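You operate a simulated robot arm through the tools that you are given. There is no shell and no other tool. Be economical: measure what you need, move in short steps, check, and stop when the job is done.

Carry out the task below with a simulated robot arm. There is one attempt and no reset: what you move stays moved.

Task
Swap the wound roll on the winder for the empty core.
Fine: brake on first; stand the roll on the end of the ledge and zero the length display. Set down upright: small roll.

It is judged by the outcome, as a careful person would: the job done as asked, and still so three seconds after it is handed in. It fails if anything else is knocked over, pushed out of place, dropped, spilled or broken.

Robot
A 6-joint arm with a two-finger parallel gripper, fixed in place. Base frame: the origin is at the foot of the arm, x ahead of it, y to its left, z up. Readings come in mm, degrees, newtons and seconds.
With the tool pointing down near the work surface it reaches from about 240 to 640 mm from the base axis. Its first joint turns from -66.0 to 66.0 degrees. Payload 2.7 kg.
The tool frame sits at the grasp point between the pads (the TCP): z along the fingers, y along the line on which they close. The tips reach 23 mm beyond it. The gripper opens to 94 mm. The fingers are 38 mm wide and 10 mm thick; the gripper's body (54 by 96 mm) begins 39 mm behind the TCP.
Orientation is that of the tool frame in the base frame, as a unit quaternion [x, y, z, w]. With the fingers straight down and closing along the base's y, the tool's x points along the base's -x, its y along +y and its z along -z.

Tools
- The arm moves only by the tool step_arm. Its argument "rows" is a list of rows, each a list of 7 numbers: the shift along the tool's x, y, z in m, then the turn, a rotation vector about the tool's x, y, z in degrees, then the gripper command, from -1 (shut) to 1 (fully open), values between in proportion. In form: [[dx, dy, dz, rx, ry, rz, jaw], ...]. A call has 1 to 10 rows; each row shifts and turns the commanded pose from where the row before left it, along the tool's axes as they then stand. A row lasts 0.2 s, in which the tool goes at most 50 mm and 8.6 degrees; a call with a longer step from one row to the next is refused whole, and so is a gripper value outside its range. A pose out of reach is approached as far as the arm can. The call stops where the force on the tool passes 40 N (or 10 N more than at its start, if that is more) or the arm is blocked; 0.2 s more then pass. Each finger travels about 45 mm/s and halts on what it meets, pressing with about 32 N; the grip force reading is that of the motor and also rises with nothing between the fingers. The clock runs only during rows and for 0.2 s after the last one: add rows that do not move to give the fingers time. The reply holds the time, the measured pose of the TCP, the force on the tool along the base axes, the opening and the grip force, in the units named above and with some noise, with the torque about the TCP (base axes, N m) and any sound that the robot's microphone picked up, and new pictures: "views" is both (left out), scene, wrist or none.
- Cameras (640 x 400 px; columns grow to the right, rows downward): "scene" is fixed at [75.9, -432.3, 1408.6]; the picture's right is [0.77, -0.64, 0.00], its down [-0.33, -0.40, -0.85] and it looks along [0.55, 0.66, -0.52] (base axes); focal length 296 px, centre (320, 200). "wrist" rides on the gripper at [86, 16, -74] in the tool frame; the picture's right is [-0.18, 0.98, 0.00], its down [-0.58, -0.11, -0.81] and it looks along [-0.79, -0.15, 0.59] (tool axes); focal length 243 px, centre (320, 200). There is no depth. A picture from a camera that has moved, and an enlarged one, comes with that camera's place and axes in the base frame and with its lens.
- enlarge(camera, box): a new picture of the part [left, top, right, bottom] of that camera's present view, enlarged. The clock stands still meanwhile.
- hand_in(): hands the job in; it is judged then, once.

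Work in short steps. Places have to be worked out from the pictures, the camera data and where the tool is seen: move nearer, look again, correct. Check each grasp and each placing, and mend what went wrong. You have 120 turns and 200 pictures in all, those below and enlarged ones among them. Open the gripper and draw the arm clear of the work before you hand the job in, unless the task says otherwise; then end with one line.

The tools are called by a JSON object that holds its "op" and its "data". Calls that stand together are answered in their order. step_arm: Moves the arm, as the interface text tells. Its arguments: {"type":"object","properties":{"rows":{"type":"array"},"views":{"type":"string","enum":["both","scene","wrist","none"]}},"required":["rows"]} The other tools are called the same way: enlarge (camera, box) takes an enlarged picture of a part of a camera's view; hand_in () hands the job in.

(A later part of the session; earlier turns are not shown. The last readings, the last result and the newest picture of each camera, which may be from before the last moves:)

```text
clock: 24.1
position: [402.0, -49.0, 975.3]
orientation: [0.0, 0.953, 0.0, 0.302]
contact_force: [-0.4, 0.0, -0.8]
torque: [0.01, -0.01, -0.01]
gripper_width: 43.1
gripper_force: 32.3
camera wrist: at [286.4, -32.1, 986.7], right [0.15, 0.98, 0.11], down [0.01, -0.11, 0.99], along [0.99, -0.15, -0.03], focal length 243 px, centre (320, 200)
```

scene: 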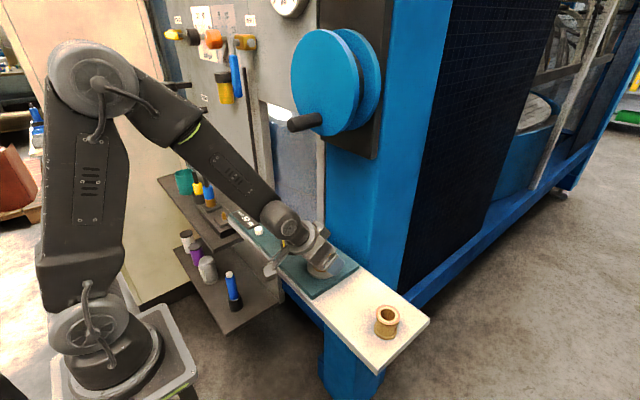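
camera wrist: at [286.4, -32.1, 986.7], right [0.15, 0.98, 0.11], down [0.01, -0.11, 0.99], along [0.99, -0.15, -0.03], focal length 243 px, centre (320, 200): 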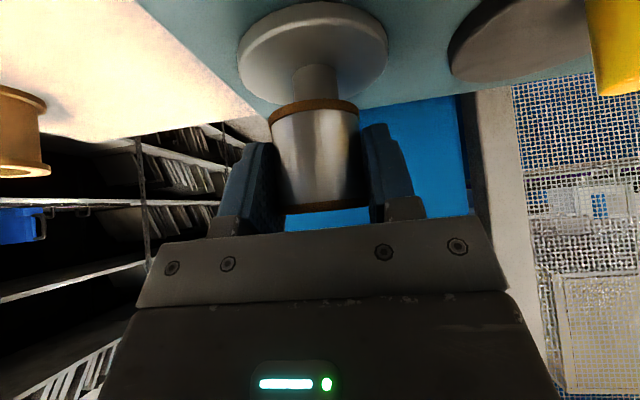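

The roll is coming off and the spindle is showing. Continuing upward slowly.

{"op": "step_arm", "data": {"rows": [[-0.0025, 0, -0.0037, 0, 0, 0, -1], [-0.0025, 0, -0.0037, 0, 0, 0, -1], [-0.0025, 0, -0.0037, 0, 0, 0, -1], [-0.0025, 0, -0.0037, 0, 0, 0, -1], [-0.0025, 0, -0.0037, 0, 0, 0, -1], [-0.0025, 0, -0.0037, 0, 0, 0, -1], [-0.0025, 0, -0.0037, 0, 0, 0, -1], [-0.0025, 0, -0.0037, 0, 0, 0, -1]]}}

```text
clock: 25.9
position: [400.3, -48.1, 1011.5]
orientation: [0.0, 0.953, 0.0, 0.302]
contact_force: [0.0, -0.3, -0.5]
torque: [-0.03, -0.01, 0.02]
gripper_width: 43.3
gripper_force: 31.6
camera wrist: at [285.5, -31.9, 1022.5], right [0.15, 0.98, 0.11], down [0.01, -0.11, 0.99], along [0.99, -0.15, -0.03], focal length 243 px, centre (320, 200)
```

scene: 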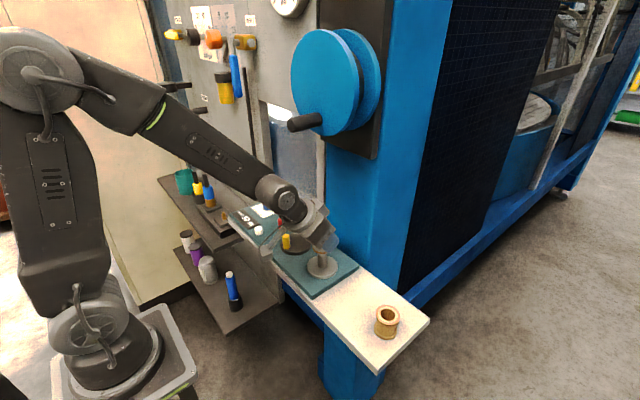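
wrist: 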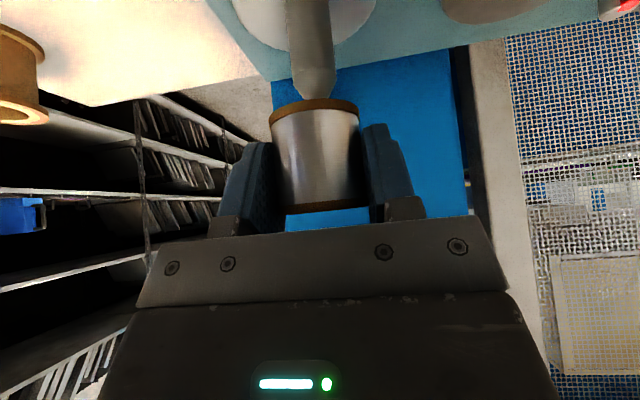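

The roll is nearly clear of the spindle tip. I'll lift 20 mm more, then carry it sideways over the bare ledge to y≈-160.

{"op": "step_arm", "data": {"rows": [[-0.0057, 0, -0.0082, 0, 0, 0, -1], [-0.0057, 0, -0.0082, 0, 0, 0, -1], [0, -0.016, 0, 0, 0, 0, -1], [0, -0.02, 0, 0, 0, 0, -1], [0, -0.02, 0, 0, 0, 0, -1], [0, -0.02, 0, 0, 0, 0, -1], [0, -0.02, 0, 0, 0, 0, -1], [0, -0.016, 0, 0, 0, 0, -1], [0, 0, 0, 0, 0, 0, -1]]}}

{"op": "enlarge", "data": {"camera": "scene", "box": [280, 190, 440, 370]}}

```text
clock: 27.9
position: [400.0, -159.8, 1029.7]
orientation: [-0.001, 0.953, 0.0, 0.302]
contact_force: [-0.5, -0.2, -0.2]
torque: [0.0, -0.01, -0.03]
gripper_width: 42.9
gripper_force: 31.6
camera wrist: at [285.9, -143.8, 1042.3], right [0.15, 0.98, 0.11], down [0.01, -0.11, 0.99], along [0.99, -0.15, -0.03], focal length 243 px, centre (320, 200)
```

scene: 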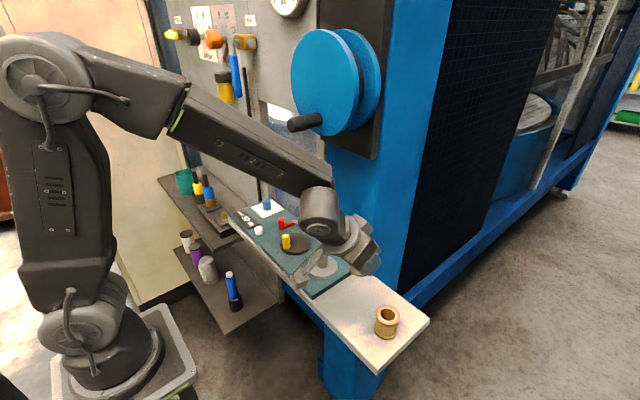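
wrist: 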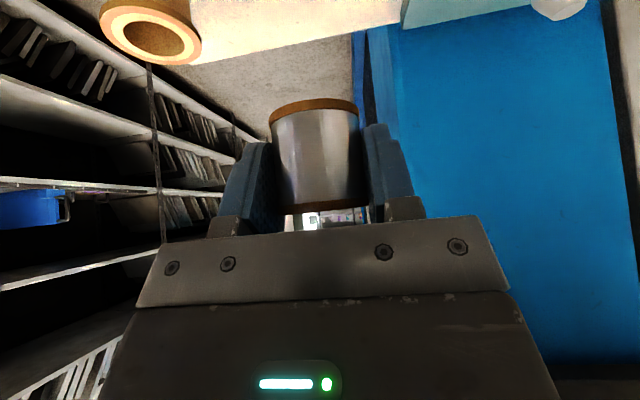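

```text
2.22 times, centred on (360, 280) of scene
camera zoom: at [75.9, -432.3, 1408.6], right [0.77, -0.64, 0.0], down [-0.33, -0.4, -0.85], along [0.55, 0.66, -0.52], focal length 658 px, centre (231, 22)
```

zoom: 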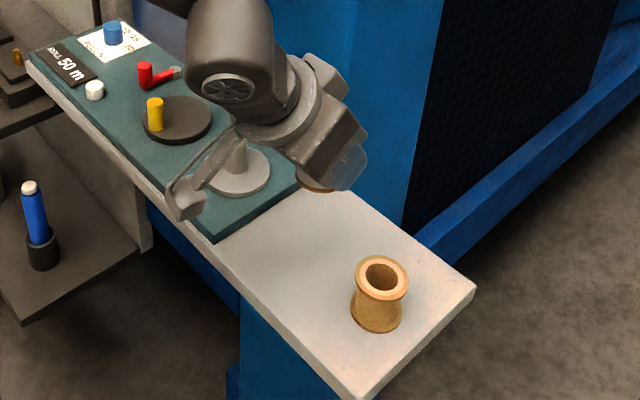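

The spot at (400,-160) is clear of the core. I'll lower about 75 mm, then look before touching down.

{"op": "step_arm", "data": {"rows": [[0.0086, 0, 0.0123, 0, 0, 0, -1], [0.0086, 0, 0.0123, 0, 0, 0, -1], [0.0086, 0, 0.0123, 0, 0, 0, -1], [0.0086, 0, 0.0123, 0, 0, 0, -1], [0.0086, 0, 0.0123, 0, 0, 0, -1], [0, 0, 0, 0, 0, 0, -1]]}}

{"op": "enlarge", "data": {"camera": "scene", "box": [280, 220, 440, 340]}}

```text
clock: 29.3
position: [400.4, -160.5, 954.6]
orientation: [0.0, 0.954, 0.0, 0.301]
contact_force: [-0.6, -0.7, 0.0]
torque: [-0.03, 0.03, -0.03]
gripper_width: 43.0
gripper_force: 32.0
camera wrist: at [285.3, -145.5, 967.1], right [0.15, 0.98, 0.11], down [0.01, -0.11, 0.99], along [0.99, -0.15, -0.03], focal length 243 px, centre (320, 200)
```

scene: 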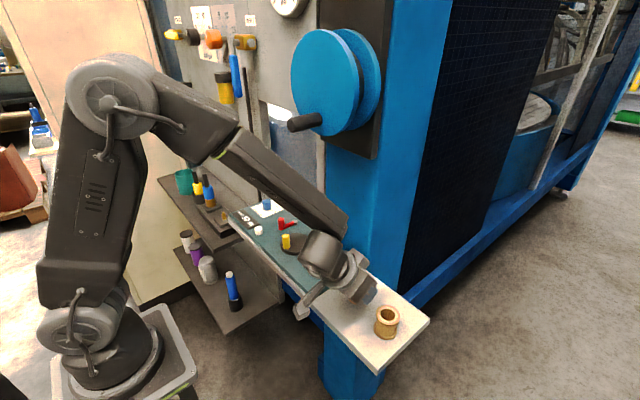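
wrist: 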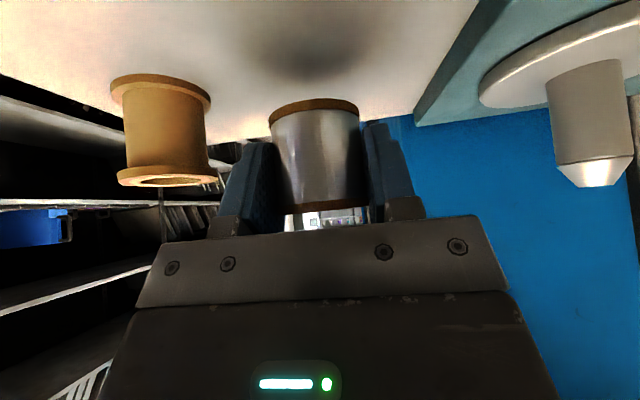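

```text
3.33 times, centred on (360, 280) of scene
camera zoom: at [75.9, -432.3, 1408.6], right [0.77, -0.64, 0.0], down [-0.33, -0.4, -0.85], along [0.55, 0.66, -0.52], focal length 987 px, centre (187, -67)
```

zoom: 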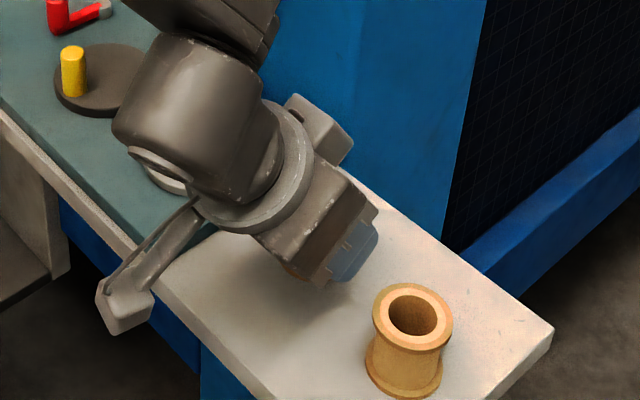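

The roll is about 15 mm above the ledge. I'll lower in small steps until contact shows in the force.

{"op": "step_arm", "data": {"rows": [[0.0023, 0, 0.0033, 0, 0, 0, -1], [0.0023, 0, 0.0033, 0, 0, 0, -1], [0.0012, 0, 0.0016, 0, 0, 0, -1], [0, 0, 0, 0, 0, 0, -1]], "views": "none"}}

{"op": "step_arm", "data": {"rows": [[0.0012, 0, 0.0016, 0, 0, 0, -1], [0, 0, 0, 0, 0, 0, -1]], "views": "wrist"}}

```text
clock: 30.3
position: [400.5, -159.3, 945.4]
orientation: [0.001, 0.953, 0.0, 0.302]
contact_force: [0.2, 0.6, 0.1]
torque: [-0.01, 0.03, 0.05]
gripper_width: 43.0
gripper_force: 31.7
```

```text
clock: 30.9
position: [400.9, -160.1, 943.4]
orientation: [0.0, 0.954, 0.0, 0.301]
contact_force: [0.2, 0.5, -1.2]
torque: [0.03, -0.04, -0.03]
gripper_width: 43.3
gripper_force: 32.1
camera wrist: at [285.7, -144.3, 955.0], right [0.15, 0.98, 0.11], down [0.01, -0.11, 0.99], along [0.99, -0.15, -0.03], focal length 243 px, centre (320, 200)
```

wrist: 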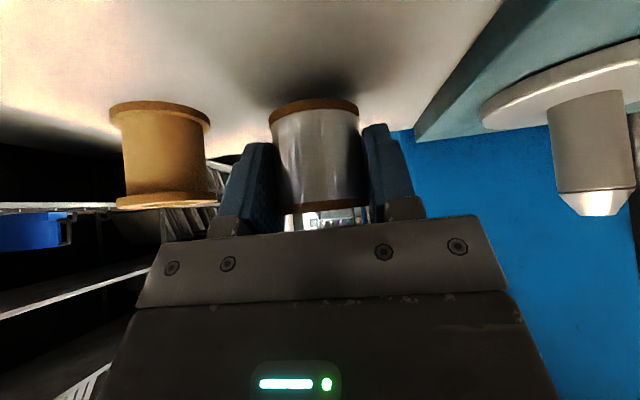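

The roll and core bottoms are now almost level in view. A few more 2 mm steps.

{"op": "step_arm", "data": {"rows": [[0.0012, 0, 0.0016, 0, 0, 0, -1], [0, 0, 0, 0, 0, 0, -1]], "views": "none"}}

{"op": "step_arm", "data": {"rows": [[0.0012, 0, 0.0016, 0, 0, 0, -1], [0, 0, 0, 0, 0, 0, -1]], "views": "wrist"}}

```text
clock: 31.5
position: [400.5, -159.9, 940.4]
orientation: [0.001, 0.953, 0.0, 0.302]
contact_force: [-0.2, 0.0, -0.2]
torque: [0.0, 0.02, -0.02]
gripper_width: 42.9
gripper_force: 32.5
```

```text
clock: 32.1
position: [400.3, -160.0, 938.9]
orientation: [0.0, 0.953, 0.0, 0.302]
contact_force: [0.5, 0.3, -0.4]
torque: [0.0, -0.02, 0.01]
gripper_width: 43.0
gripper_force: 32.0
camera wrist: at [285.5, -144.5, 951.3], right [0.15, 0.98, 0.11], down [0.01, -0.11, 0.99], along [0.99, -0.15, -0.03], focal length 243 px, centre (320, 200)
```

wrist: 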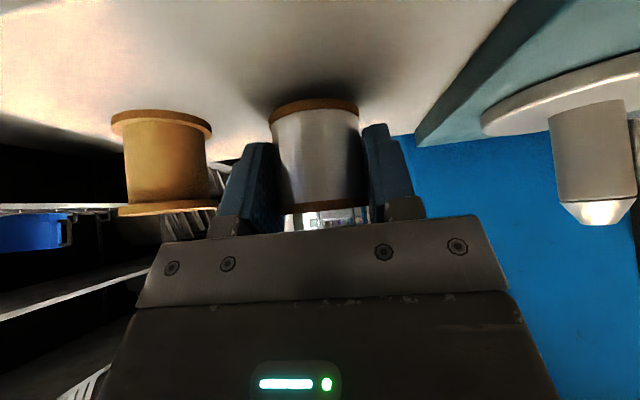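

Correcting for camera roll, the roll's base is still a few mm above the ledge. Continuing.

{"op": "step_arm", "data": {"rows": [[0.0009, 0, 0.0012, 0, 0, 0, -1], [0, 0, 0, 0, 0, 0, -1]], "views": "none"}}

{"op": "step_arm", "data": {"rows": [[0.0009, 0, 0.0012, 0, 0, 0, -1], [0, 0, 0, 0, 0, 0, -1]], "views": "none"}}

{"op": "step_arm", "data": {"rows": [[0.0009, 0, 0.0012, 0, 0, 0, -1], [0, 0, 0, 0, 0, 0, -1]], "views": "wrist"}}

```text
clock: 32.7
position: [400.4, -160.3, 937.2]
orientation: [0.001, 0.953, -0.001, 0.302]
contact_force: [0.0, 0.8, 0.5]
torque: [0.01, 0.01, -0.01]
gripper_width: 43.0
gripper_force: 32.0
```

```text
clock: 33.3
position: [399.8, -159.4, 936.2]
orientation: [0.001, 0.953, 0.0, 0.301]
contact_force: [0.3, -0.6, -0.5]
torque: [0.02, 0.0, 0.03]
gripper_width: 43.1
gripper_force: 32.4
```

```text
clock: 33.9
position: [399.3, -159.4, 934.9]
orientation: [0.0, 0.954, 0.001, 0.301]
contact_force: [-0.1, 0.6, -1.3]
torque: [-0.01, -0.02, -0.03]
gripper_width: 42.8
gripper_force: 32.1
camera wrist: at [285.0, -144.5, 946.9], right [0.15, 0.98, 0.11], down [0.01, -0.11, 0.99], along [0.99, -0.15, -0.03], focal length 243 px, centre (320, 200)
```

wrist: 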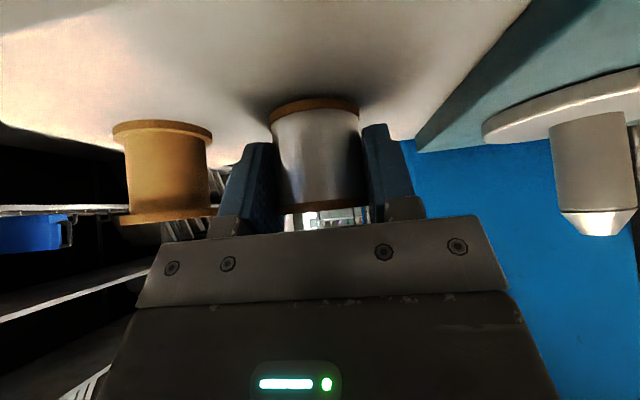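

{"op": "enlarge", "data": {"camera": "wrist", "box": [100, 60, 440, 240]}}

```text
1.88 times, centred on (270, 150) of wrist
camera zoom: at [285.0, -144.5, 946.9], right [0.15, 0.98, 0.11], down [0.01, -0.11, 0.99], along [0.99, -0.15, -0.03], focal length 457 px, centre (414, 294)
```

zoom: 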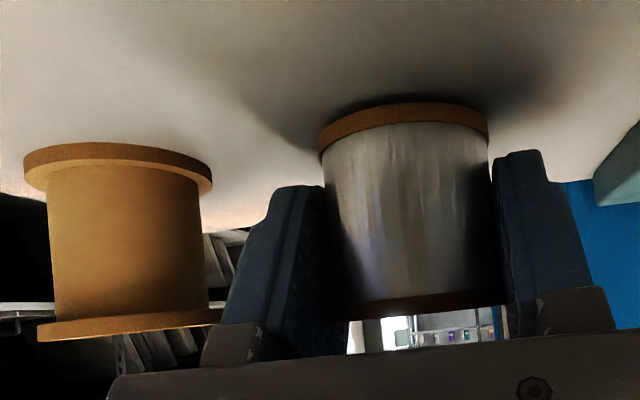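

Very close to contact now, and the roll is level. I'll take more 1 mm steps.

{"op": "step_arm", "data": {"rows": [[0.0009, 0, 0.0012, 0, 0, 0, -1], [0, 0, 0, 0, 0, 0, -1]], "views": "none"}}

{"op": "step_arm", "data": {"rows": [[0.0009, 0, 0.0012, 0, 0, 0, -1], [0, 0, 0, 0, 0, 0, -1]], "views": "none"}}

{"op": "step_arm", "data": {"rows": [[0.0009, 0, 0.0012, 0, 0, 0, -1], [0, 0, 0, 0, 0, 0, -1]], "views": "wrist"}}

```text
clock: 34.5
position: [400.1, -159.4, 932.2]
orientation: [0.001, 0.953, -0.001, 0.302]
contact_force: [0.0, 0.1, -0.9]
torque: [0.02, 0.01, 0.02]
gripper_width: 43.1
gripper_force: 32.2
```

```text
clock: 35.1
position: [399.9, -158.7, 932.2]
orientation: [-0.001, 0.953, 0.0, 0.302]
contact_force: [-3.5, 2.8, 9.6]
torque: [0.03, 0.03, -0.03]
gripper_width: 42.9
gripper_force: 31.9
```

```text
clock: 35.7
position: [400.6, -159.3, 931.2]
orientation: [0.001, 0.953, 0.0, 0.302]
contact_force: [-2.3, 0.0, 15.7]
torque: [0.17, -0.01, -0.03]
gripper_width: 43.0
gripper_force: 32.4
camera wrist: at [285.4, -143.9, 942.8], right [0.15, 0.98, 0.11], down [0.01, -0.11, 0.99], along [0.99, -0.15, -0.03], focal length 243 px, centre (320, 200)
```

wrist: 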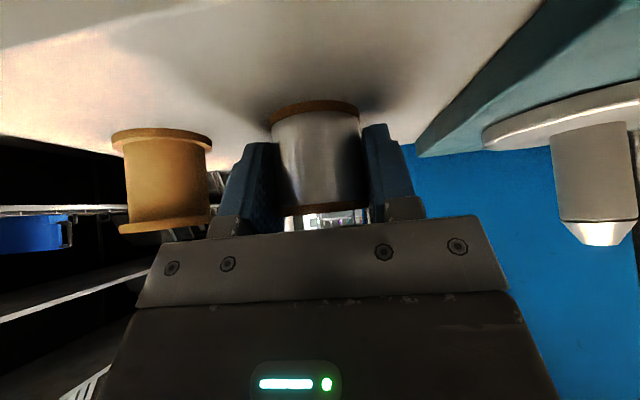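

Contact at TCP z≈932 with about 10–16 N. I'll relieve 1 mm, open modestly, and back out along the tool axis.

{"op": "step_arm", "data": {"rows": [[-0.0005, 0, -0.0008, 0, 0, 0, -1], [0, 0, 0, 0, 0, 0, 0.2], [0, 0, 0, 0, 0, 0, 0.2], [0, 0, 0, 0, 0, 0, 0.2]], "views": "wrist"}}

```text
clock: 36.7
position: [399.4, -158.8, 931.0]
orientation: [0.0, 0.954, 0.0, 0.301]
contact_force: [0.4, 0.0, 0.6]
torque: [-0.02, -0.01, -0.01]
gripper_width: 56.7
gripper_force: 0.1
camera wrist: at [284.6, -143.7, 943.0], right [0.15, 0.98, 0.11], down [0.01, -0.11, 0.99], along [0.99, -0.15, -0.03], focal length 243 px, centre (320, 200)
```

wrist: 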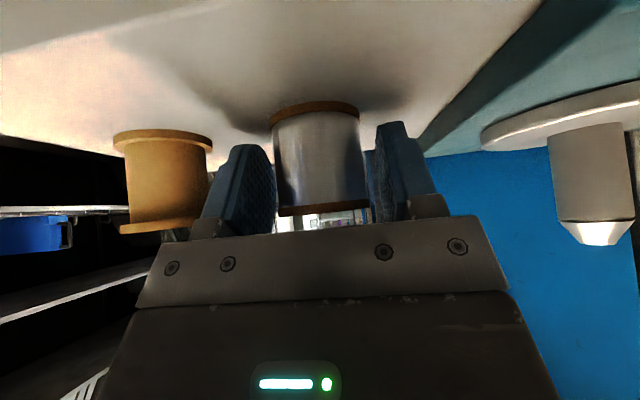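

The roll stands freely. Backing out along the tool axis and checking it stays upright.

{"op": "step_arm", "data": {"rows": [[0, 0, -0.015, 0, 0, 0, 0.25], [0, 0, -0.02, 0, 0, 0, 0.4], [0, 0, -0.025, 0, 0, 0, 0.6], [0, 0, -0.025, 0, 0, 0, 0.6], [0, -0.03, -0.01, 0, 0, 0, 0.6], [0, -0.03, 0, 0, 0, 0, 0.6], [0, -0.019, 0, 0, 0, 0, 0.6], [0, 0, 0, 0, 0, 0, 0.6]]}}

{"op": "enlarge", "data": {"camera": "scene", "box": [280, 220, 440, 370]}}

```text
clock: 38.5
position: [343.6, -238.4, 1009.0]
orientation: [0.0, 0.953, -0.001, 0.302]
contact_force: [0.2, 0.1, 0.0]
torque: [-0.01, 0.03, 0.01]
gripper_width: 75.0
gripper_force: 0.0
camera wrist: at [228.9, -224.4, 1019.7], right [0.15, 0.98, 0.11], down [0.01, -0.11, 0.99], along [0.99, -0.15, -0.03], focal length 243 px, centre (320, 200)
```

scene: 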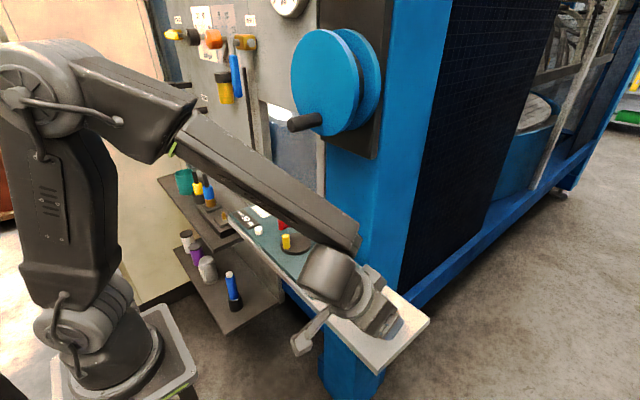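
wrist: 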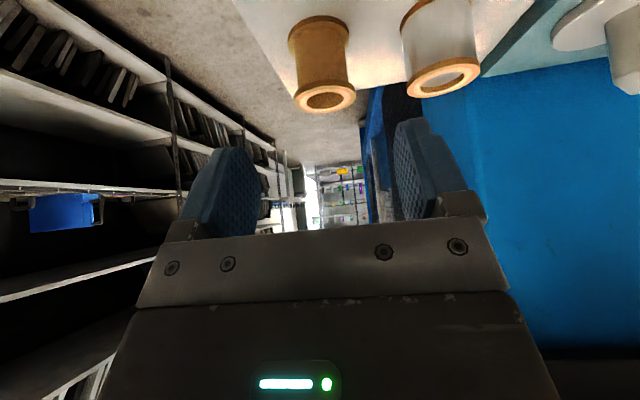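

```text
2.67 times, centred on (360, 295) of scene
camera zoom: at [75.9, -432.3, 1408.6], right [0.77, -0.64, 0.0], down [-0.33, -0.4, -0.85], along [0.55, 0.66, -0.52], focal length 790 px, centre (213, -53)
```

zoom: 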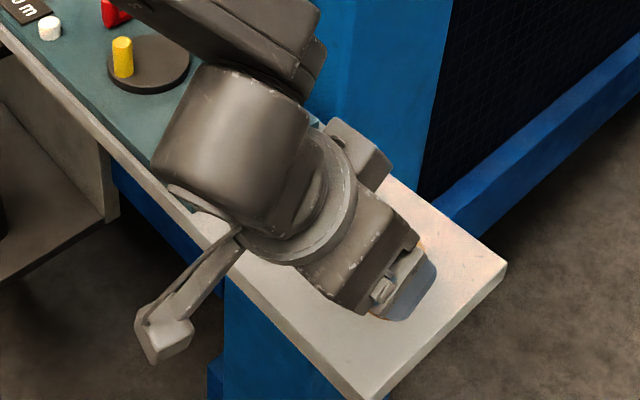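

The roll is standing and the core is lined up at about (399,-239). I'll advance so the fingers straddle it, well clear of the roll on the +y side.

{"op": "step_arm", "data": {"rows": [[-0.001, 0, 0.023, 0, 0, 0, 0.6], [-0.001, 0, 0.023, 0, 0, 0, 0.6], [-0.001, 0, 0.023, 0, 0, 0, 0.6], [-0.001, 0, 0.021, 0, 0, 0, 0.5], [0, 0, 0, 0, 0, 0, 0.4]]}}

```text
clock: 39.7
position: [401.4, -237.5, 935.5]
orientation: [-0.001, 0.954, 0.001, 0.301]
contact_force: [0.1, -0.1, -0.5]
torque: [-0.01, -0.02, -0.03]
gripper_width: 65.6
gripper_force: 0.0
camera wrist: at [286.1, -222.5, 948.1], right [0.15, 0.98, 0.11], down [0.01, -0.11, 0.99], along [0.99, -0.15, -0.03], focal length 243 px, centre (320, 200)
```

scene: 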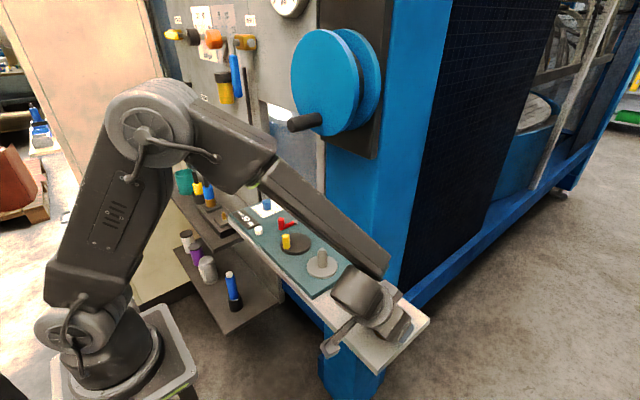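
wrist: 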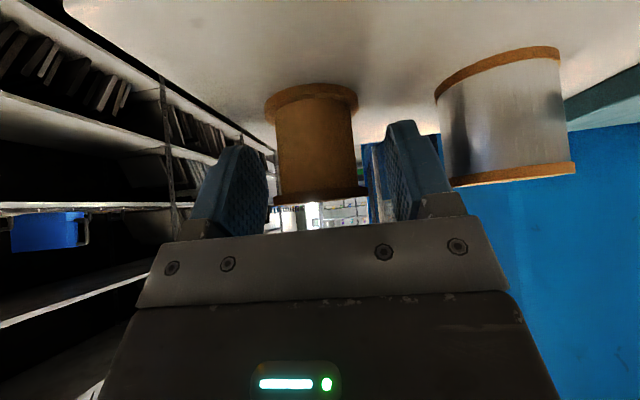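

The core is centred between the fingers. I'll go down 4 mm so the pads cover more of it, then close.

{"op": "step_arm", "data": {"rows": [[0.0012, -0.0005, 0.0016, 0, 0, 0, 0.4], [0.0012, -0.0005, 0.0016, 0, 0, 0, 0.4], [0, 0, 0, 0, 0, 0, 0.1], [0, 0, 0, 0, 0, 0, -0.1], [0, 0, 0, 0, 0, 0, -1], [0, 0, 0, 0, 0, 0, -1], [0, 0, 0, 0, 0, 0, -1]], "views": "wrist"}}

```text
clock: 41.3
position: [401.1, -238.0, 932.4]
orientation: [0.0, 0.953, -0.001, 0.302]
contact_force: [-0.1, 0.1, -0.9]
torque: [0.0, -0.03, 0.01]
gripper_width: 42.8
gripper_force: 31.8
camera wrist: at [285.9, -223.9, 944.7], right [0.15, 0.98, 0.11], down [0.01, -0.11, 0.99], along [0.99, -0.15, -0.03], focal length 243 px, centre (320, 200)
```

wrist: 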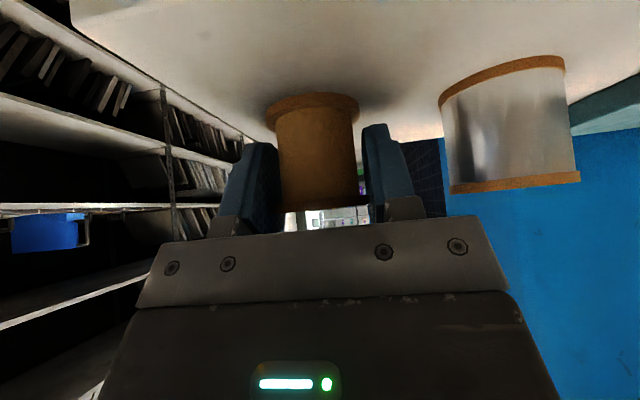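

Gripped at 42.8 mm. I'll lift slowly at first and check the core follows.

{"op": "step_arm", "data": {"rows": [[-0.0017, 0, -0.0025, 0, 0, 0, -1], [-0.0017, 0, -0.0025, 0, 0, 0, -1], [-0.0017, 0, -0.0025, 0, 0, 0, -1], [-0.0025, 0, -0.0037, 0, 0, 0, -1], [-0.0025, 0, -0.0037, 0, 0, 0, -1], [0, 0, 0, 0, 0, 0, -1]], "views": "wrist"}}

```text
clock: 42.7
position: [400.2, -239.4, 951.1]
orientation: [0.0, 0.954, 0.0, 0.301]
contact_force: [0.1, 0.9, -0.4]
torque: [0.01, 0.0, 0.02]
gripper_width: 43.2
gripper_force: 31.5
camera wrist: at [285.0, -223.8, 963.3], right [0.15, 0.98, 0.11], down [0.01, -0.11, 0.99], along [0.99, -0.15, -0.03], focal length 243 px, centre (320, 200)
```

wrist: 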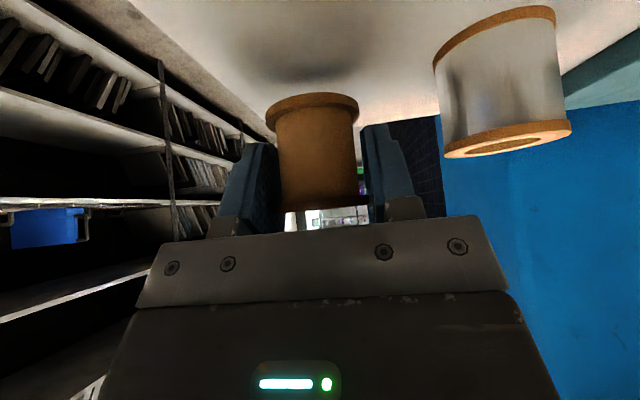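

The core follows. I'll lift to z≈1037 to clear both the standing roll and the spindle, then carry it in y toward the spindle.

{"op": "step_arm", "data": {"rows": [[-0.0057, 0, -0.0082, 0, 0, 0, -1], [-0.0086, 0, -0.0123, 0, 0, 0, -1], [-0.0086, 0, -0.0123, 0, 0, 0, -1], [-0.0086, 0, -0.0123, 0, 0, 0, -1], [-0.0086, 0, -0.0123, 0, 0, 0, -1], [-0.0086, 0, -0.0123, 0, 0, 0, -1], [0, 0.02, 0, 0, 0, 0, -1], [0, 0.025, 0, 0, 0, 0, -1], [0, 0.025, 0, 0, 0, 0, -1], [0, 0, 0, 0, 0, 0, -1]]}}

```text
clock: 44.9
position: [398.9, -169.1, 1037.3]
orientation: [0.001, 0.954, -0.001, 0.301]
contact_force: [0.3, 0.1, 0.0]
torque: [0.04, 0.01, 0.0]
gripper_width: 43.3
gripper_force: 32.1
camera wrist: at [284.6, -153.3, 1049.2], right [0.15, 0.98, 0.11], down [0.01, -0.11, 0.99], along [0.99, -0.15, -0.03], focal length 243 px, centre (320, 200)
```

scene: 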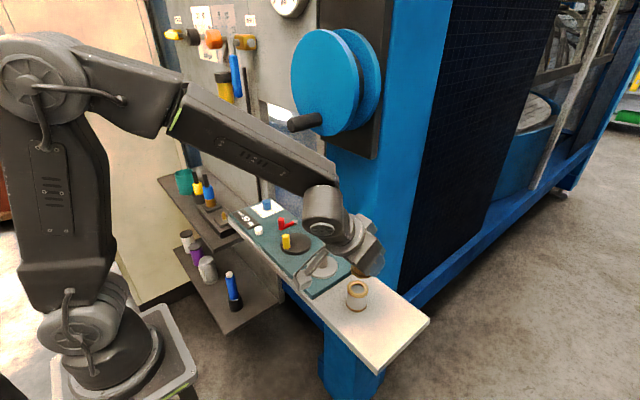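
wrist: 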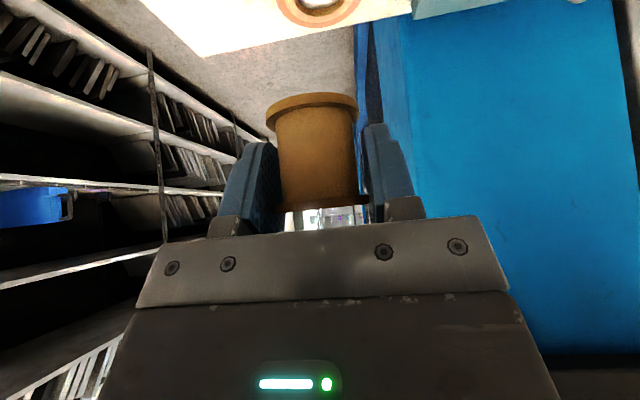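

The roll is standing upright on the ledge below. Continuing to above the spindle at (401,-48.5).

{"op": "step_arm", "data": {"rows": [[0, 0.025, 0, 0, 0, 0, -1], [0, 0.025, 0, 0, 0, 0, -1], [0, 0.025, 0, 0, 0, 0, -1], [0, 0.025, 0, 0, 0, 0, -1], [-0.0016, 0.0205, 0.0012, 0, 0, 0, -1], [0, 0, 0, 0, 0, 0, -1]]}}

{"op": "enlarge", "data": {"camera": "wrist", "box": [200, 0, 440, 230]}}

{"op": "enlarge", "data": {"camera": "scene", "box": [270, 210, 390, 320]}}

```text
clock: 46.3
position: [400.8, -47.0, 1036.5]
orientation: [0.0, 0.954, 0.0, 0.301]
contact_force: [1.1, -0.4, -1.2]
torque: [0.0, 0.03, -0.02]
gripper_width: 43.0
gripper_force: 31.9
camera wrist: at [286.8, -32.7, 1048.2], right [0.15, 0.98, 0.11], down [0.01, -0.11, 0.99], along [0.99, -0.15, -0.03], focal length 243 px, centre (320, 200)
```

scene: 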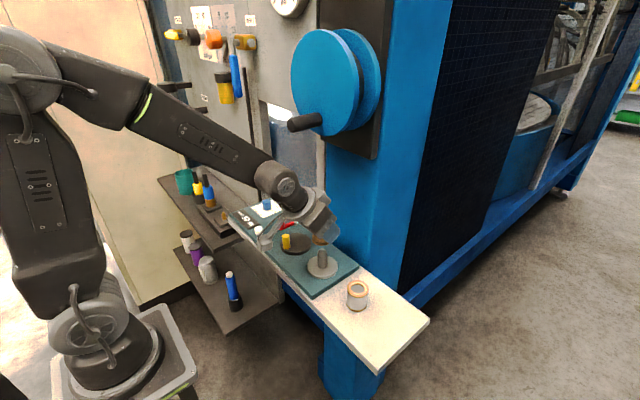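
wrist: 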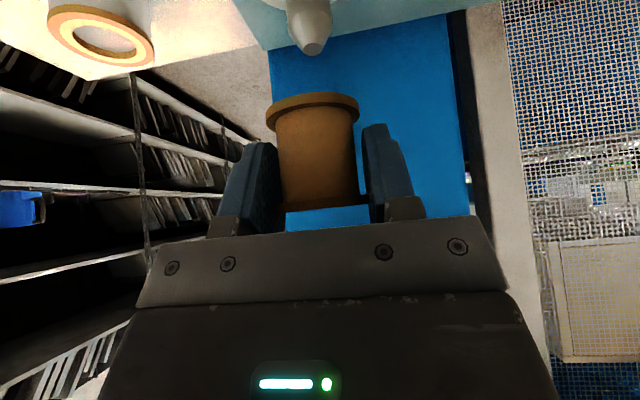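

```text
1.74 times, centred on (320, 115) of wrist
camera zoom: at [286.8, -32.7, 1048.2], right [0.15, 0.98, 0.11], down [0.01, -0.11, 0.99], along [0.99, -0.15, -0.03], focal length 422 px, centre (320, 348)
```

zoom: 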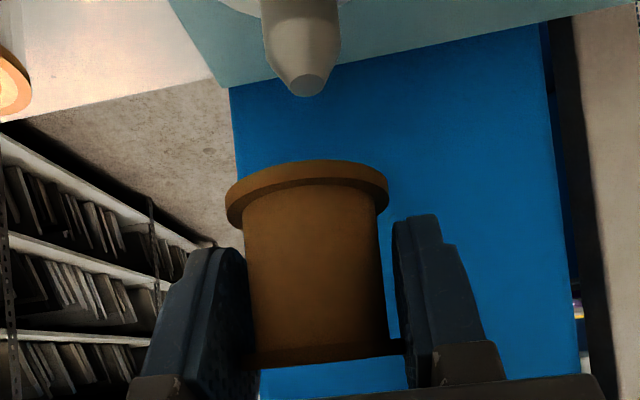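

```text
3.64 times, centred on (330, 265) of scene
camera zoom: at [75.9, -432.3, 1408.6], right [0.77, -0.64, 0.0], down [-0.33, -0.4, -0.85], along [0.55, 0.66, -0.52], focal length 1077 px, centre (284, -36)
```

zoom: 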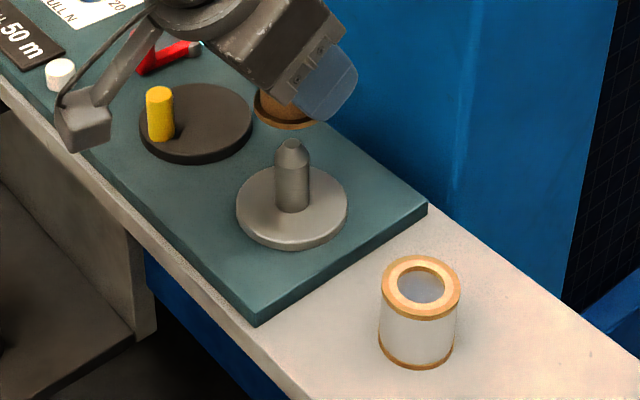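

The roll stands well. The core sits about 3 mm to -y and roughly 4 mm to -x of the spindle axis. I'll correct that, come down partway and compare again.

{"op": "step_arm", "data": {"rows": [[-0.0033, 0.003, 0.0023, 0, 0, 0, -1], [0.004, 0, 0.0057, 0, 0, 0, -1], [0.004, 0, 0.0057, 0, 0, 0, -1], [0, 0, 0, 0, 0, 0, -1]]}}

{"op": "enlarge", "data": {"camera": "wrist", "box": [240, 0, 400, 150]}}

{"op": "enlarge", "data": {"camera": "scene", "box": [290, 220, 350, 280]}}

```text
clock: 47.3
position: [405.7, -46.1, 1022.4]
orientation: [0.0, 0.953, 0.0, 0.302]
contact_force: [0.1, 0.6, -0.4]
torque: [0.01, 0.02, -0.02]
gripper_width: 42.9
gripper_force: 31.9
camera wrist: at [291.2, -31.1, 1034.4], right [0.15, 0.98, 0.11], down [0.01, -0.11, 0.99], along [0.99, -0.15, -0.03], focal length 243 px, centre (320, 200)
```

scene: 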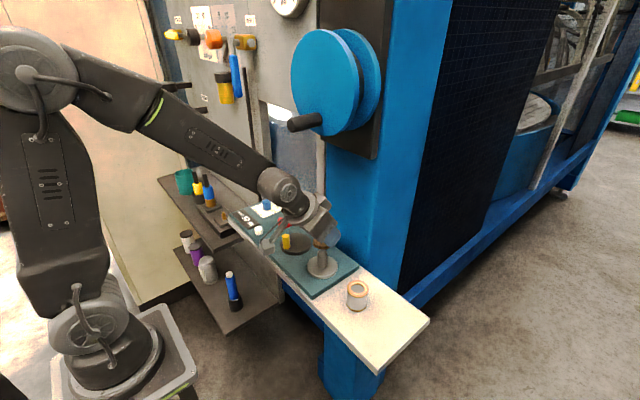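
wrist: 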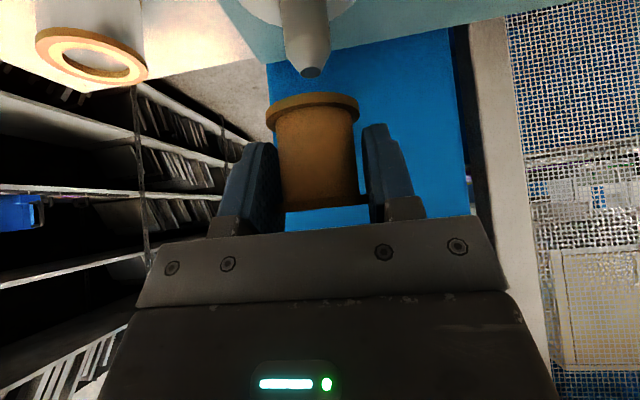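

```text
2.67 times, centred on (320, 75) of wrist
camera zoom: at [291.2, -31.1, 1034.4], right [0.15, 0.98, 0.11], down [0.01, -0.11, 0.99], along [0.99, -0.15, -0.03], focal length 647 px, centre (320, 533)
```

zoom: 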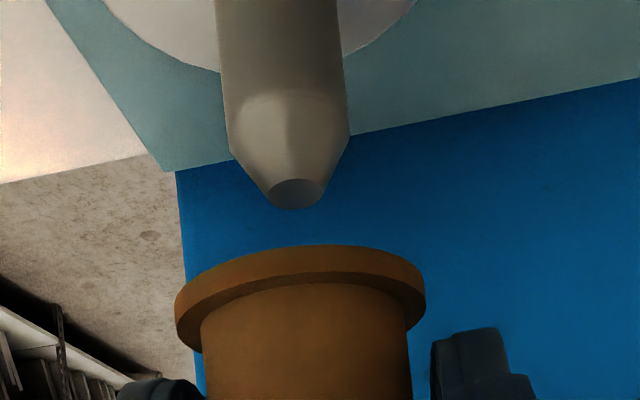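

```text
6.67 times, centred on (320, 250) of scene
camera zoom: at [75.9, -432.3, 1408.6], right [0.77, -0.64, 0.0], down [-0.33, -0.4, -0.85], along [0.55, 0.66, -0.52], focal length 1974 px, centre (320, -133)
```

zoom: 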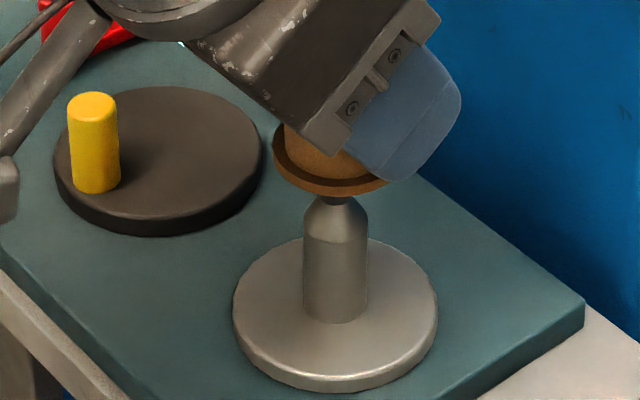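

Alignment is now within about 1 mm: the core is about 0.9 mm to -y. I'll correct and lower slowly onto the tapered tip.

{"op": "step_arm", "data": {"rows": [[0, 0.0008, 0, 0, 0, 0, -1], [0.0023, 0, 0.0033, 0, 0, 0, -1], [0.0023, 0, 0.0033, 0, 0, 0, -1], [0.0023, 0, 0.0033, 0, 0, 0, -1], [0.0023, 0, 0.0033, 0, 0, 0, -1], [0, 0, 0, 0, 0, 0, -1]], "views": "none"}}

{"op": "enlarge", "data": {"camera": "wrist", "box": [240, 0, 400, 150]}}

{"op": "enlarge", "data": {"camera": "scene", "box": [290, 220, 350, 280]}}

```text
clock: 48.7
position: [404.0, -44.7, 1005.8]
orientation: [0.0, 0.953, 0.001, 0.302]
contact_force: [0.3, 1.3, -0.8]
torque: [0.01, -0.03, 0.0]
gripper_width: 43.0
gripper_force: 32.1
```

```text
2.67 times, centred on (320, 75) of wrist
camera zoom: at [291.1, -29.6, 1017.7], right [0.15, 0.98, 0.11], down [0.01, -0.11, 0.99], along [0.99, -0.15, -0.03], focal length 647 px, centre (320, 533)
```

zoom: 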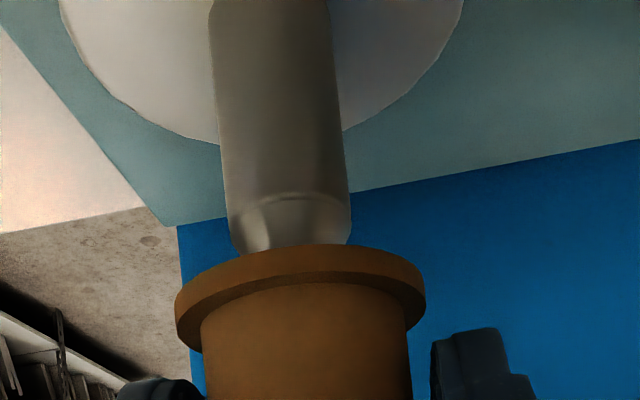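

```text
6.67 times, centred on (320, 250) of scene
camera zoom: at [75.9, -432.3, 1408.6], right [0.77, -0.64, 0.0], down [-0.33, -0.4, -0.85], along [0.55, 0.66, -0.52], focal length 1974 px, centre (320, -133)
```

zoom: 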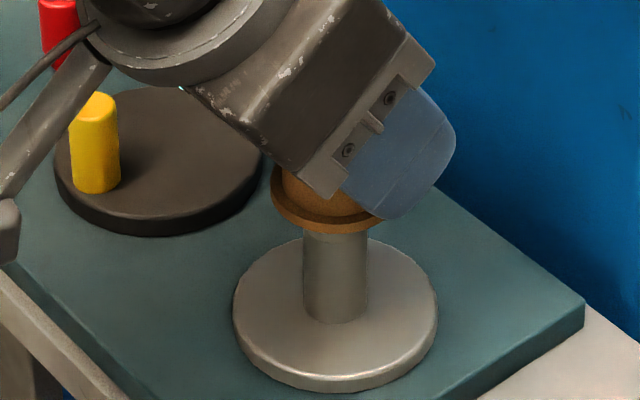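

The tip is entering the bore without contact force. Continuing down slowly.

{"op": "step_arm", "data": {"rows": [[0.0023, 0, 0.0033, 0, 0, 0, -1], [0.0023, 0, 0.0033, 0, 0, 0, -1], [0.0023, 0, 0.0033, 0, 0, 0, -1], [0.0023, 0, 0.0033, 0, 0, 0, -1], [0, 0, 0, 0, 0, 0, -1]], "views": "wrist"}}

{"op": "enlarge", "data": {"camera": "scene", "box": [290, 220, 350, 280]}}

```text
clock: 49.9
position: [404.4, -44.5, 990.9]
orientation: [0.0, 0.954, 0.0, 0.301]
contact_force: [-0.3, 0.1, -0.2]
torque: [0.01, -0.01, 0.0]
gripper_width: 43.0
gripper_force: 32.5
camera wrist: at [290.6, -29.8, 1002.4], right [0.15, 0.98, 0.11], down [0.01, -0.11, 0.99], along [0.99, -0.15, -0.03], focal length 243 px, centre (320, 200)
```

wrist: 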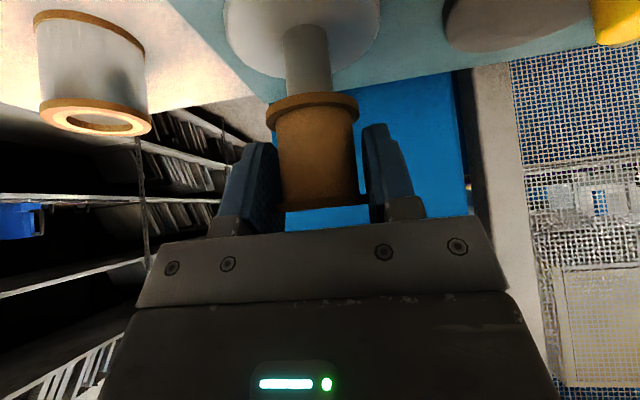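

```text
6.67 times, centred on (320, 250) of scene
camera zoom: at [75.9, -432.3, 1408.6], right [0.77, -0.64, 0.0], down [-0.33, -0.4, -0.85], along [0.55, 0.66, -0.52], focal length 1974 px, centre (320, -133)
```

zoom: 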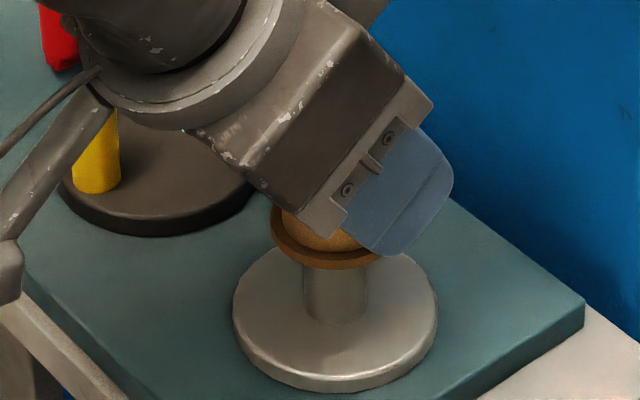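

The core is sliding on freely. Lowering another 28 mm.

{"op": "step_arm", "data": {"rows": [[0.0023, 0, 0.0033, 0, 0, 0, -1], [0.0023, 0, 0.0033, 0, 0, 0, -1], [0.0023, 0, 0.0033, 0, 0, 0, -1], [0.0023, 0, 0.0033, 0, 0, 0, -1], [0.0023, 0, 0.0033, 0, 0, 0, -1], [0.0023, 0, 0.0033, 0, 0, 0, -1], [0.0017, 0, 0.0025, 0, 0, 0, -1], [0, 0, 0, 0, 0, 0, -1]], "views": "wrist"}}

```text
clock: 51.7
position: [406.5, -45.5, 964.0]
orientation: [-0.001, 0.953, 0.002, 0.302]
contact_force: [-0.5, -0.2, 0.0]
torque: [0.03, 0.04, 0.02]
gripper_width: 43.2
gripper_force: 31.9
camera wrist: at [291.2, -30.5, 974.6], right [0.15, 0.98, 0.11], down [0.01, -0.11, 0.99], along [0.99, -0.15, -0.03], focal length 243 px, centre (320, 200)
```

wrist: 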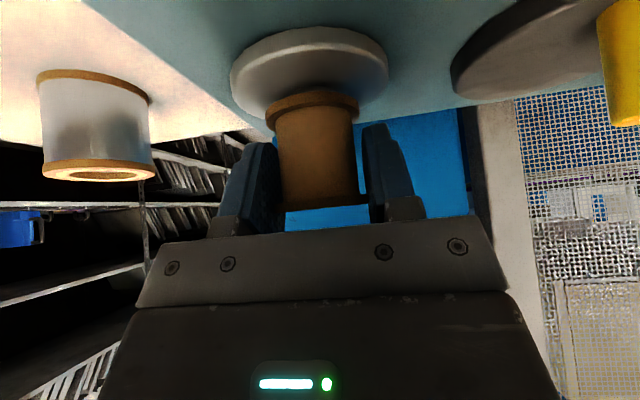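

Nearly seated. Small steps until contact.

{"op": "step_arm", "data": {"rows": [[0.0023, 0, 0.0033, 0, 0, 0, -1], [0.0017, 0, 0.0025, 0, 0, 0, -1], [0, 0, 0, 0, 0, 0, -1]], "views": "none"}}

{"op": "step_arm", "data": {"rows": [[0.0012, 0, 0.0016, 0, 0, 0, -1], [0, 0, 0, 0, 0, 0, -1]], "views": "none"}}

{"op": "step_arm", "data": {"rows": [[0.0009, 0, 0.0012, 0, 0, 0, -1], [0, 0, 0, 0, 0, 0, -1]], "views": "wrist"}}

```text
clock: 52.5
position: [407.1, -46.3, 956.5]
orientation: [0.0, 0.954, 0.0, 0.301]
contact_force: [0.0, 0.1, -0.4]
torque: [-0.05, -0.03, 0.02]
gripper_width: 42.9
gripper_force: 32.5
```

```text
clock: 53.1
position: [407.6, -47.3, 954.4]
orientation: [-0.001, 0.953, 0.001, 0.303]
contact_force: [-1.3, -0.5, 12.8]
torque: [-0.06, 0.28, -0.02]
gripper_width: 43.0
gripper_force: 32.5
```

```text
clock: 53.7
position: [406.2, -46.1, 954.4]
orientation: [0.0, 0.953, 0.0, 0.304]
contact_force: [-1.7, -5.8, 23.7]
torque: [-0.25, 0.23, 0.03]
gripper_width: 42.9
gripper_force: 32.0
camera wrist: at [292.3, -30.5, 965.1], right [0.15, 0.98, 0.11], down [0.01, -0.11, 0.99], along [0.99, -0.15, -0.02], focal length 243 px, centre (320, 200)
```

wrist: 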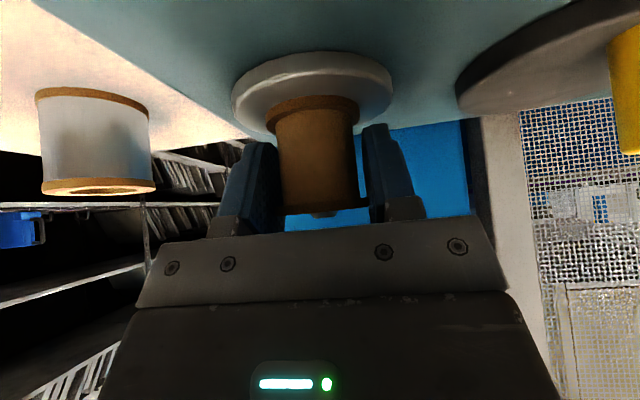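

Seated: about 13–24 N contact at the same height as the roll had, with the spindle tip showing above. I'll release and back out along the tool axis.

{"op": "step_arm", "data": {"rows": [[-0.0009, 0, -0.0012, 0, 0, 0, -1], [0, 0, 0, 0, 0, 0, 0.3], [0, 0, 0, 0, 0, 0, 0.3], [0, 0, 0, 0, 0, 0, 0.3], [0, 0, -0.02, 0, 0, 0, 0.5], [0, 0, -0.025, 0, 0, 0, 0.6], [0, 0, -0.025, 0, 0, 0, 0.6], [0, 0, 0, 0, 0, 0, 0.6]]}}

{"op": "enlarge", "data": {"camera": "wrist", "box": [60, 0, 500, 240]}}

```text
clock: 55.5
position: [365.1, -45.8, 1011.1]
orientation: [0.0, 0.953, 0.001, 0.302]
contact_force: [1.3, -0.1, -0.4]
torque: [0.01, 0.01, 0.02]
gripper_width: 75.1
gripper_force: 0.0
camera wrist: at [250.4, -29.9, 1023.0], right [0.15, 0.98, 0.11], down [0.01, -0.11, 0.99], along [0.99, -0.15, -0.03], focal length 243 px, centre (320, 200)
```

scene: 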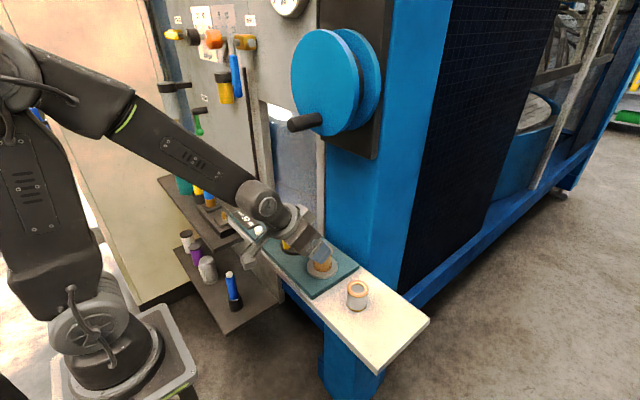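
wrist: 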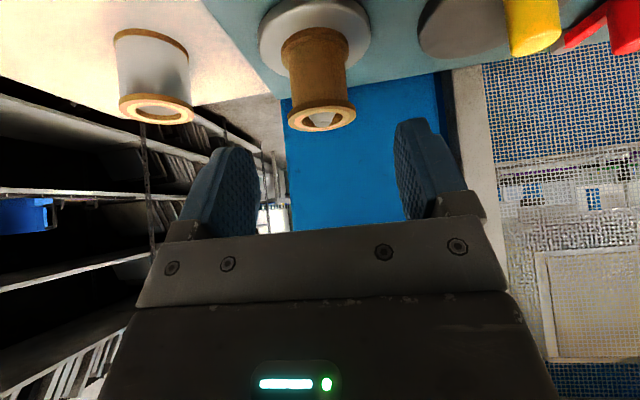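

```text
1.45 times, centred on (280, 120) of wrist
camera zoom: at [250.4, -29.9, 1023.0], right [0.15, 0.98, 0.11], down [0.01, -0.11, 0.99], along [0.99, -0.15, -0.03], focal length 353 px, centre (378, 316)
```

zoom: 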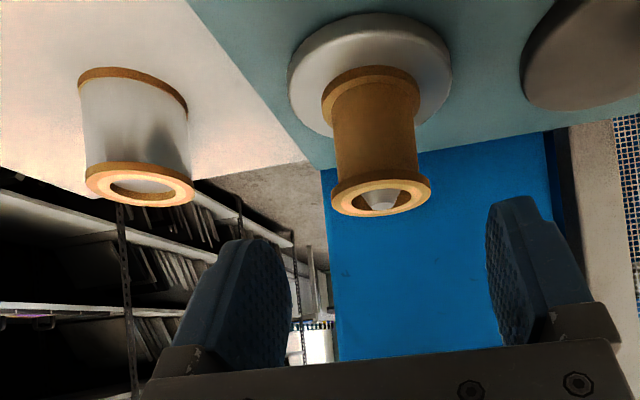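

The core is seated. The roll stands mid-way along the bare ledge, so I'll now move it to the very end, where the core was. First I align in front of it.

{"op": "step_arm", "data": {"rows": [[0, -0.03, -0.005, 0, 0, 0, 0.6], [0, -0.03, -0.005, 0, 0, 0, 0.6], [0, -0.03, 0, 0, 0, 0, 0.6], [0, -0.024, 0, 0, 0, 0, 0.6], [0, 0, 0, 0, 0, 0, 0.6]], "views": "wrist"}}

```text
clock: 56.7
position: [359.9, -158.2, 1020.5]
orientation: [0.0, 0.953, 0.001, 0.303]
contact_force: [0.6, 0.3, 0.8]
torque: [-0.02, -0.02, 0.0]
gripper_width: 75.3
gripper_force: 0.1
camera wrist: at [245.0, -143.1, 1031.8], right [0.15, 0.98, 0.11], down [0.01, -0.11, 0.99], along [0.99, -0.15, -0.03], focal length 243 px, centre (320, 200)
```

wrist: 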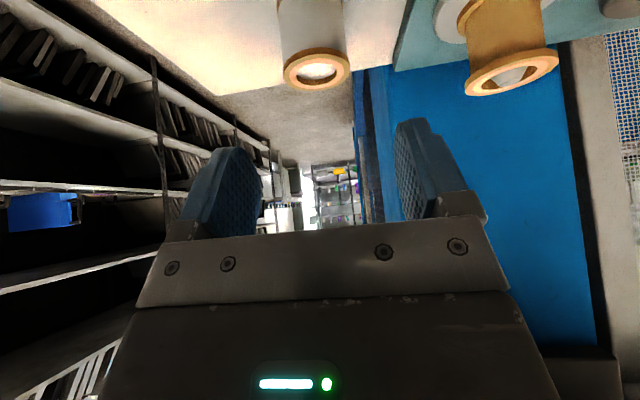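

{"op": "step_arm", "data": {"rows": [[0.004, 0, 0.0233, 0, 0, 0, 0.6], [0.004, 0, 0.0233, 0, 0, 0, 0.6], [0.004, 0, 0.0233, 0, 0, 0, 0.5], [0.0043, 0, 0.023, 0, 0, 0, 0.4], [0, 0, 0, 0, 0, 0, 0.4]], "views": "wrist"}}

```text
clock: 57.9
position: [400.9, -159.2, 933.7]
orientation: [0.0, 0.954, 0.0, 0.301]
contact_force: [0.2, -0.4, 0.4]
torque: [-0.01, 0.0, 0.0]
gripper_width: 65.9
gripper_force: 0.0
camera wrist: at [286.1, -143.7, 945.1], right [0.15, 0.98, 0.11], down [0.01, -0.11, 0.99], along [0.99, -0.15, -0.03], focal length 243 px, centre (320, 200)
```

wrist: 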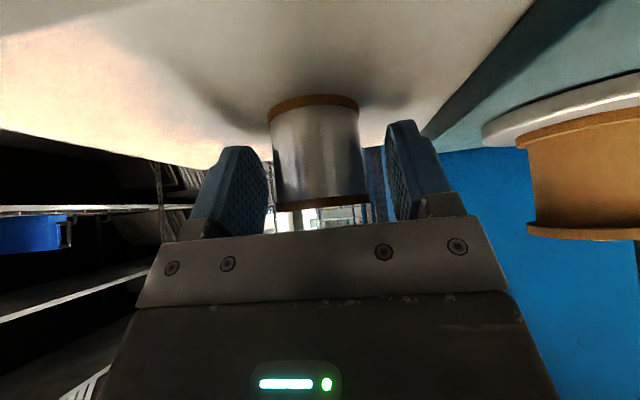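

The fingers straddle the roll, centred. I'll close, lift about 15 mm slowly, and check.

{"op": "step_arm", "data": {"rows": [[0, 0, 0, 0, 0, 0, 0.1], [0, 0, 0, 0, 0, 0, -0.1], [0, 0, 0, 0, 0, 0, -1], [0, 0, 0, 0, 0, 0, -1], [0, 0, 0, 0, 0, 0, -1], [-0.0017, 0, -0.0025, 0, 0, 0, -1], [-0.0017, 0, -0.0025, 0, 0, 0, -1], [-0.0017, 0, -0.0025, 0, 0, 0, -1], [-0.0023, 0, -0.0033, 0, 0, 0, -1], [-0.0023, 0, -0.0033, 0, 0, 0, -1]], "views": "wrist"}}

```text
clock: 60.1
position: [400.2, -158.9, 951.9]
orientation: [0.0, 0.953, 0.0, 0.302]
contact_force: [0.3, -0.2, -0.5]
torque: [0.01, -0.01, 0.01]
gripper_width: 43.2
gripper_force: 32.4
camera wrist: at [285.3, -143.4, 963.5], right [0.15, 0.98, 0.11], down [0.01, -0.11, 0.99], along [0.99, -0.15, -0.03], focal length 243 px, centre (320, 200)
```

wrist: 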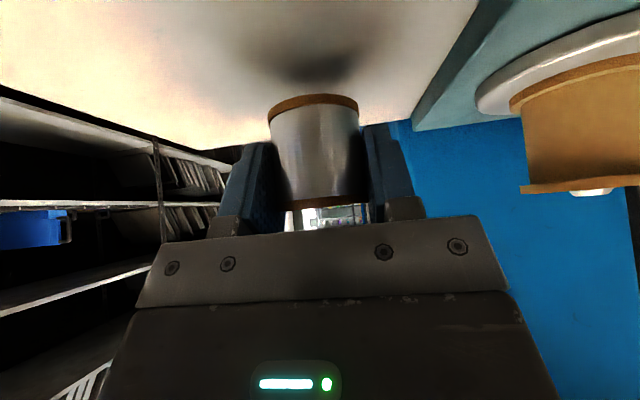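

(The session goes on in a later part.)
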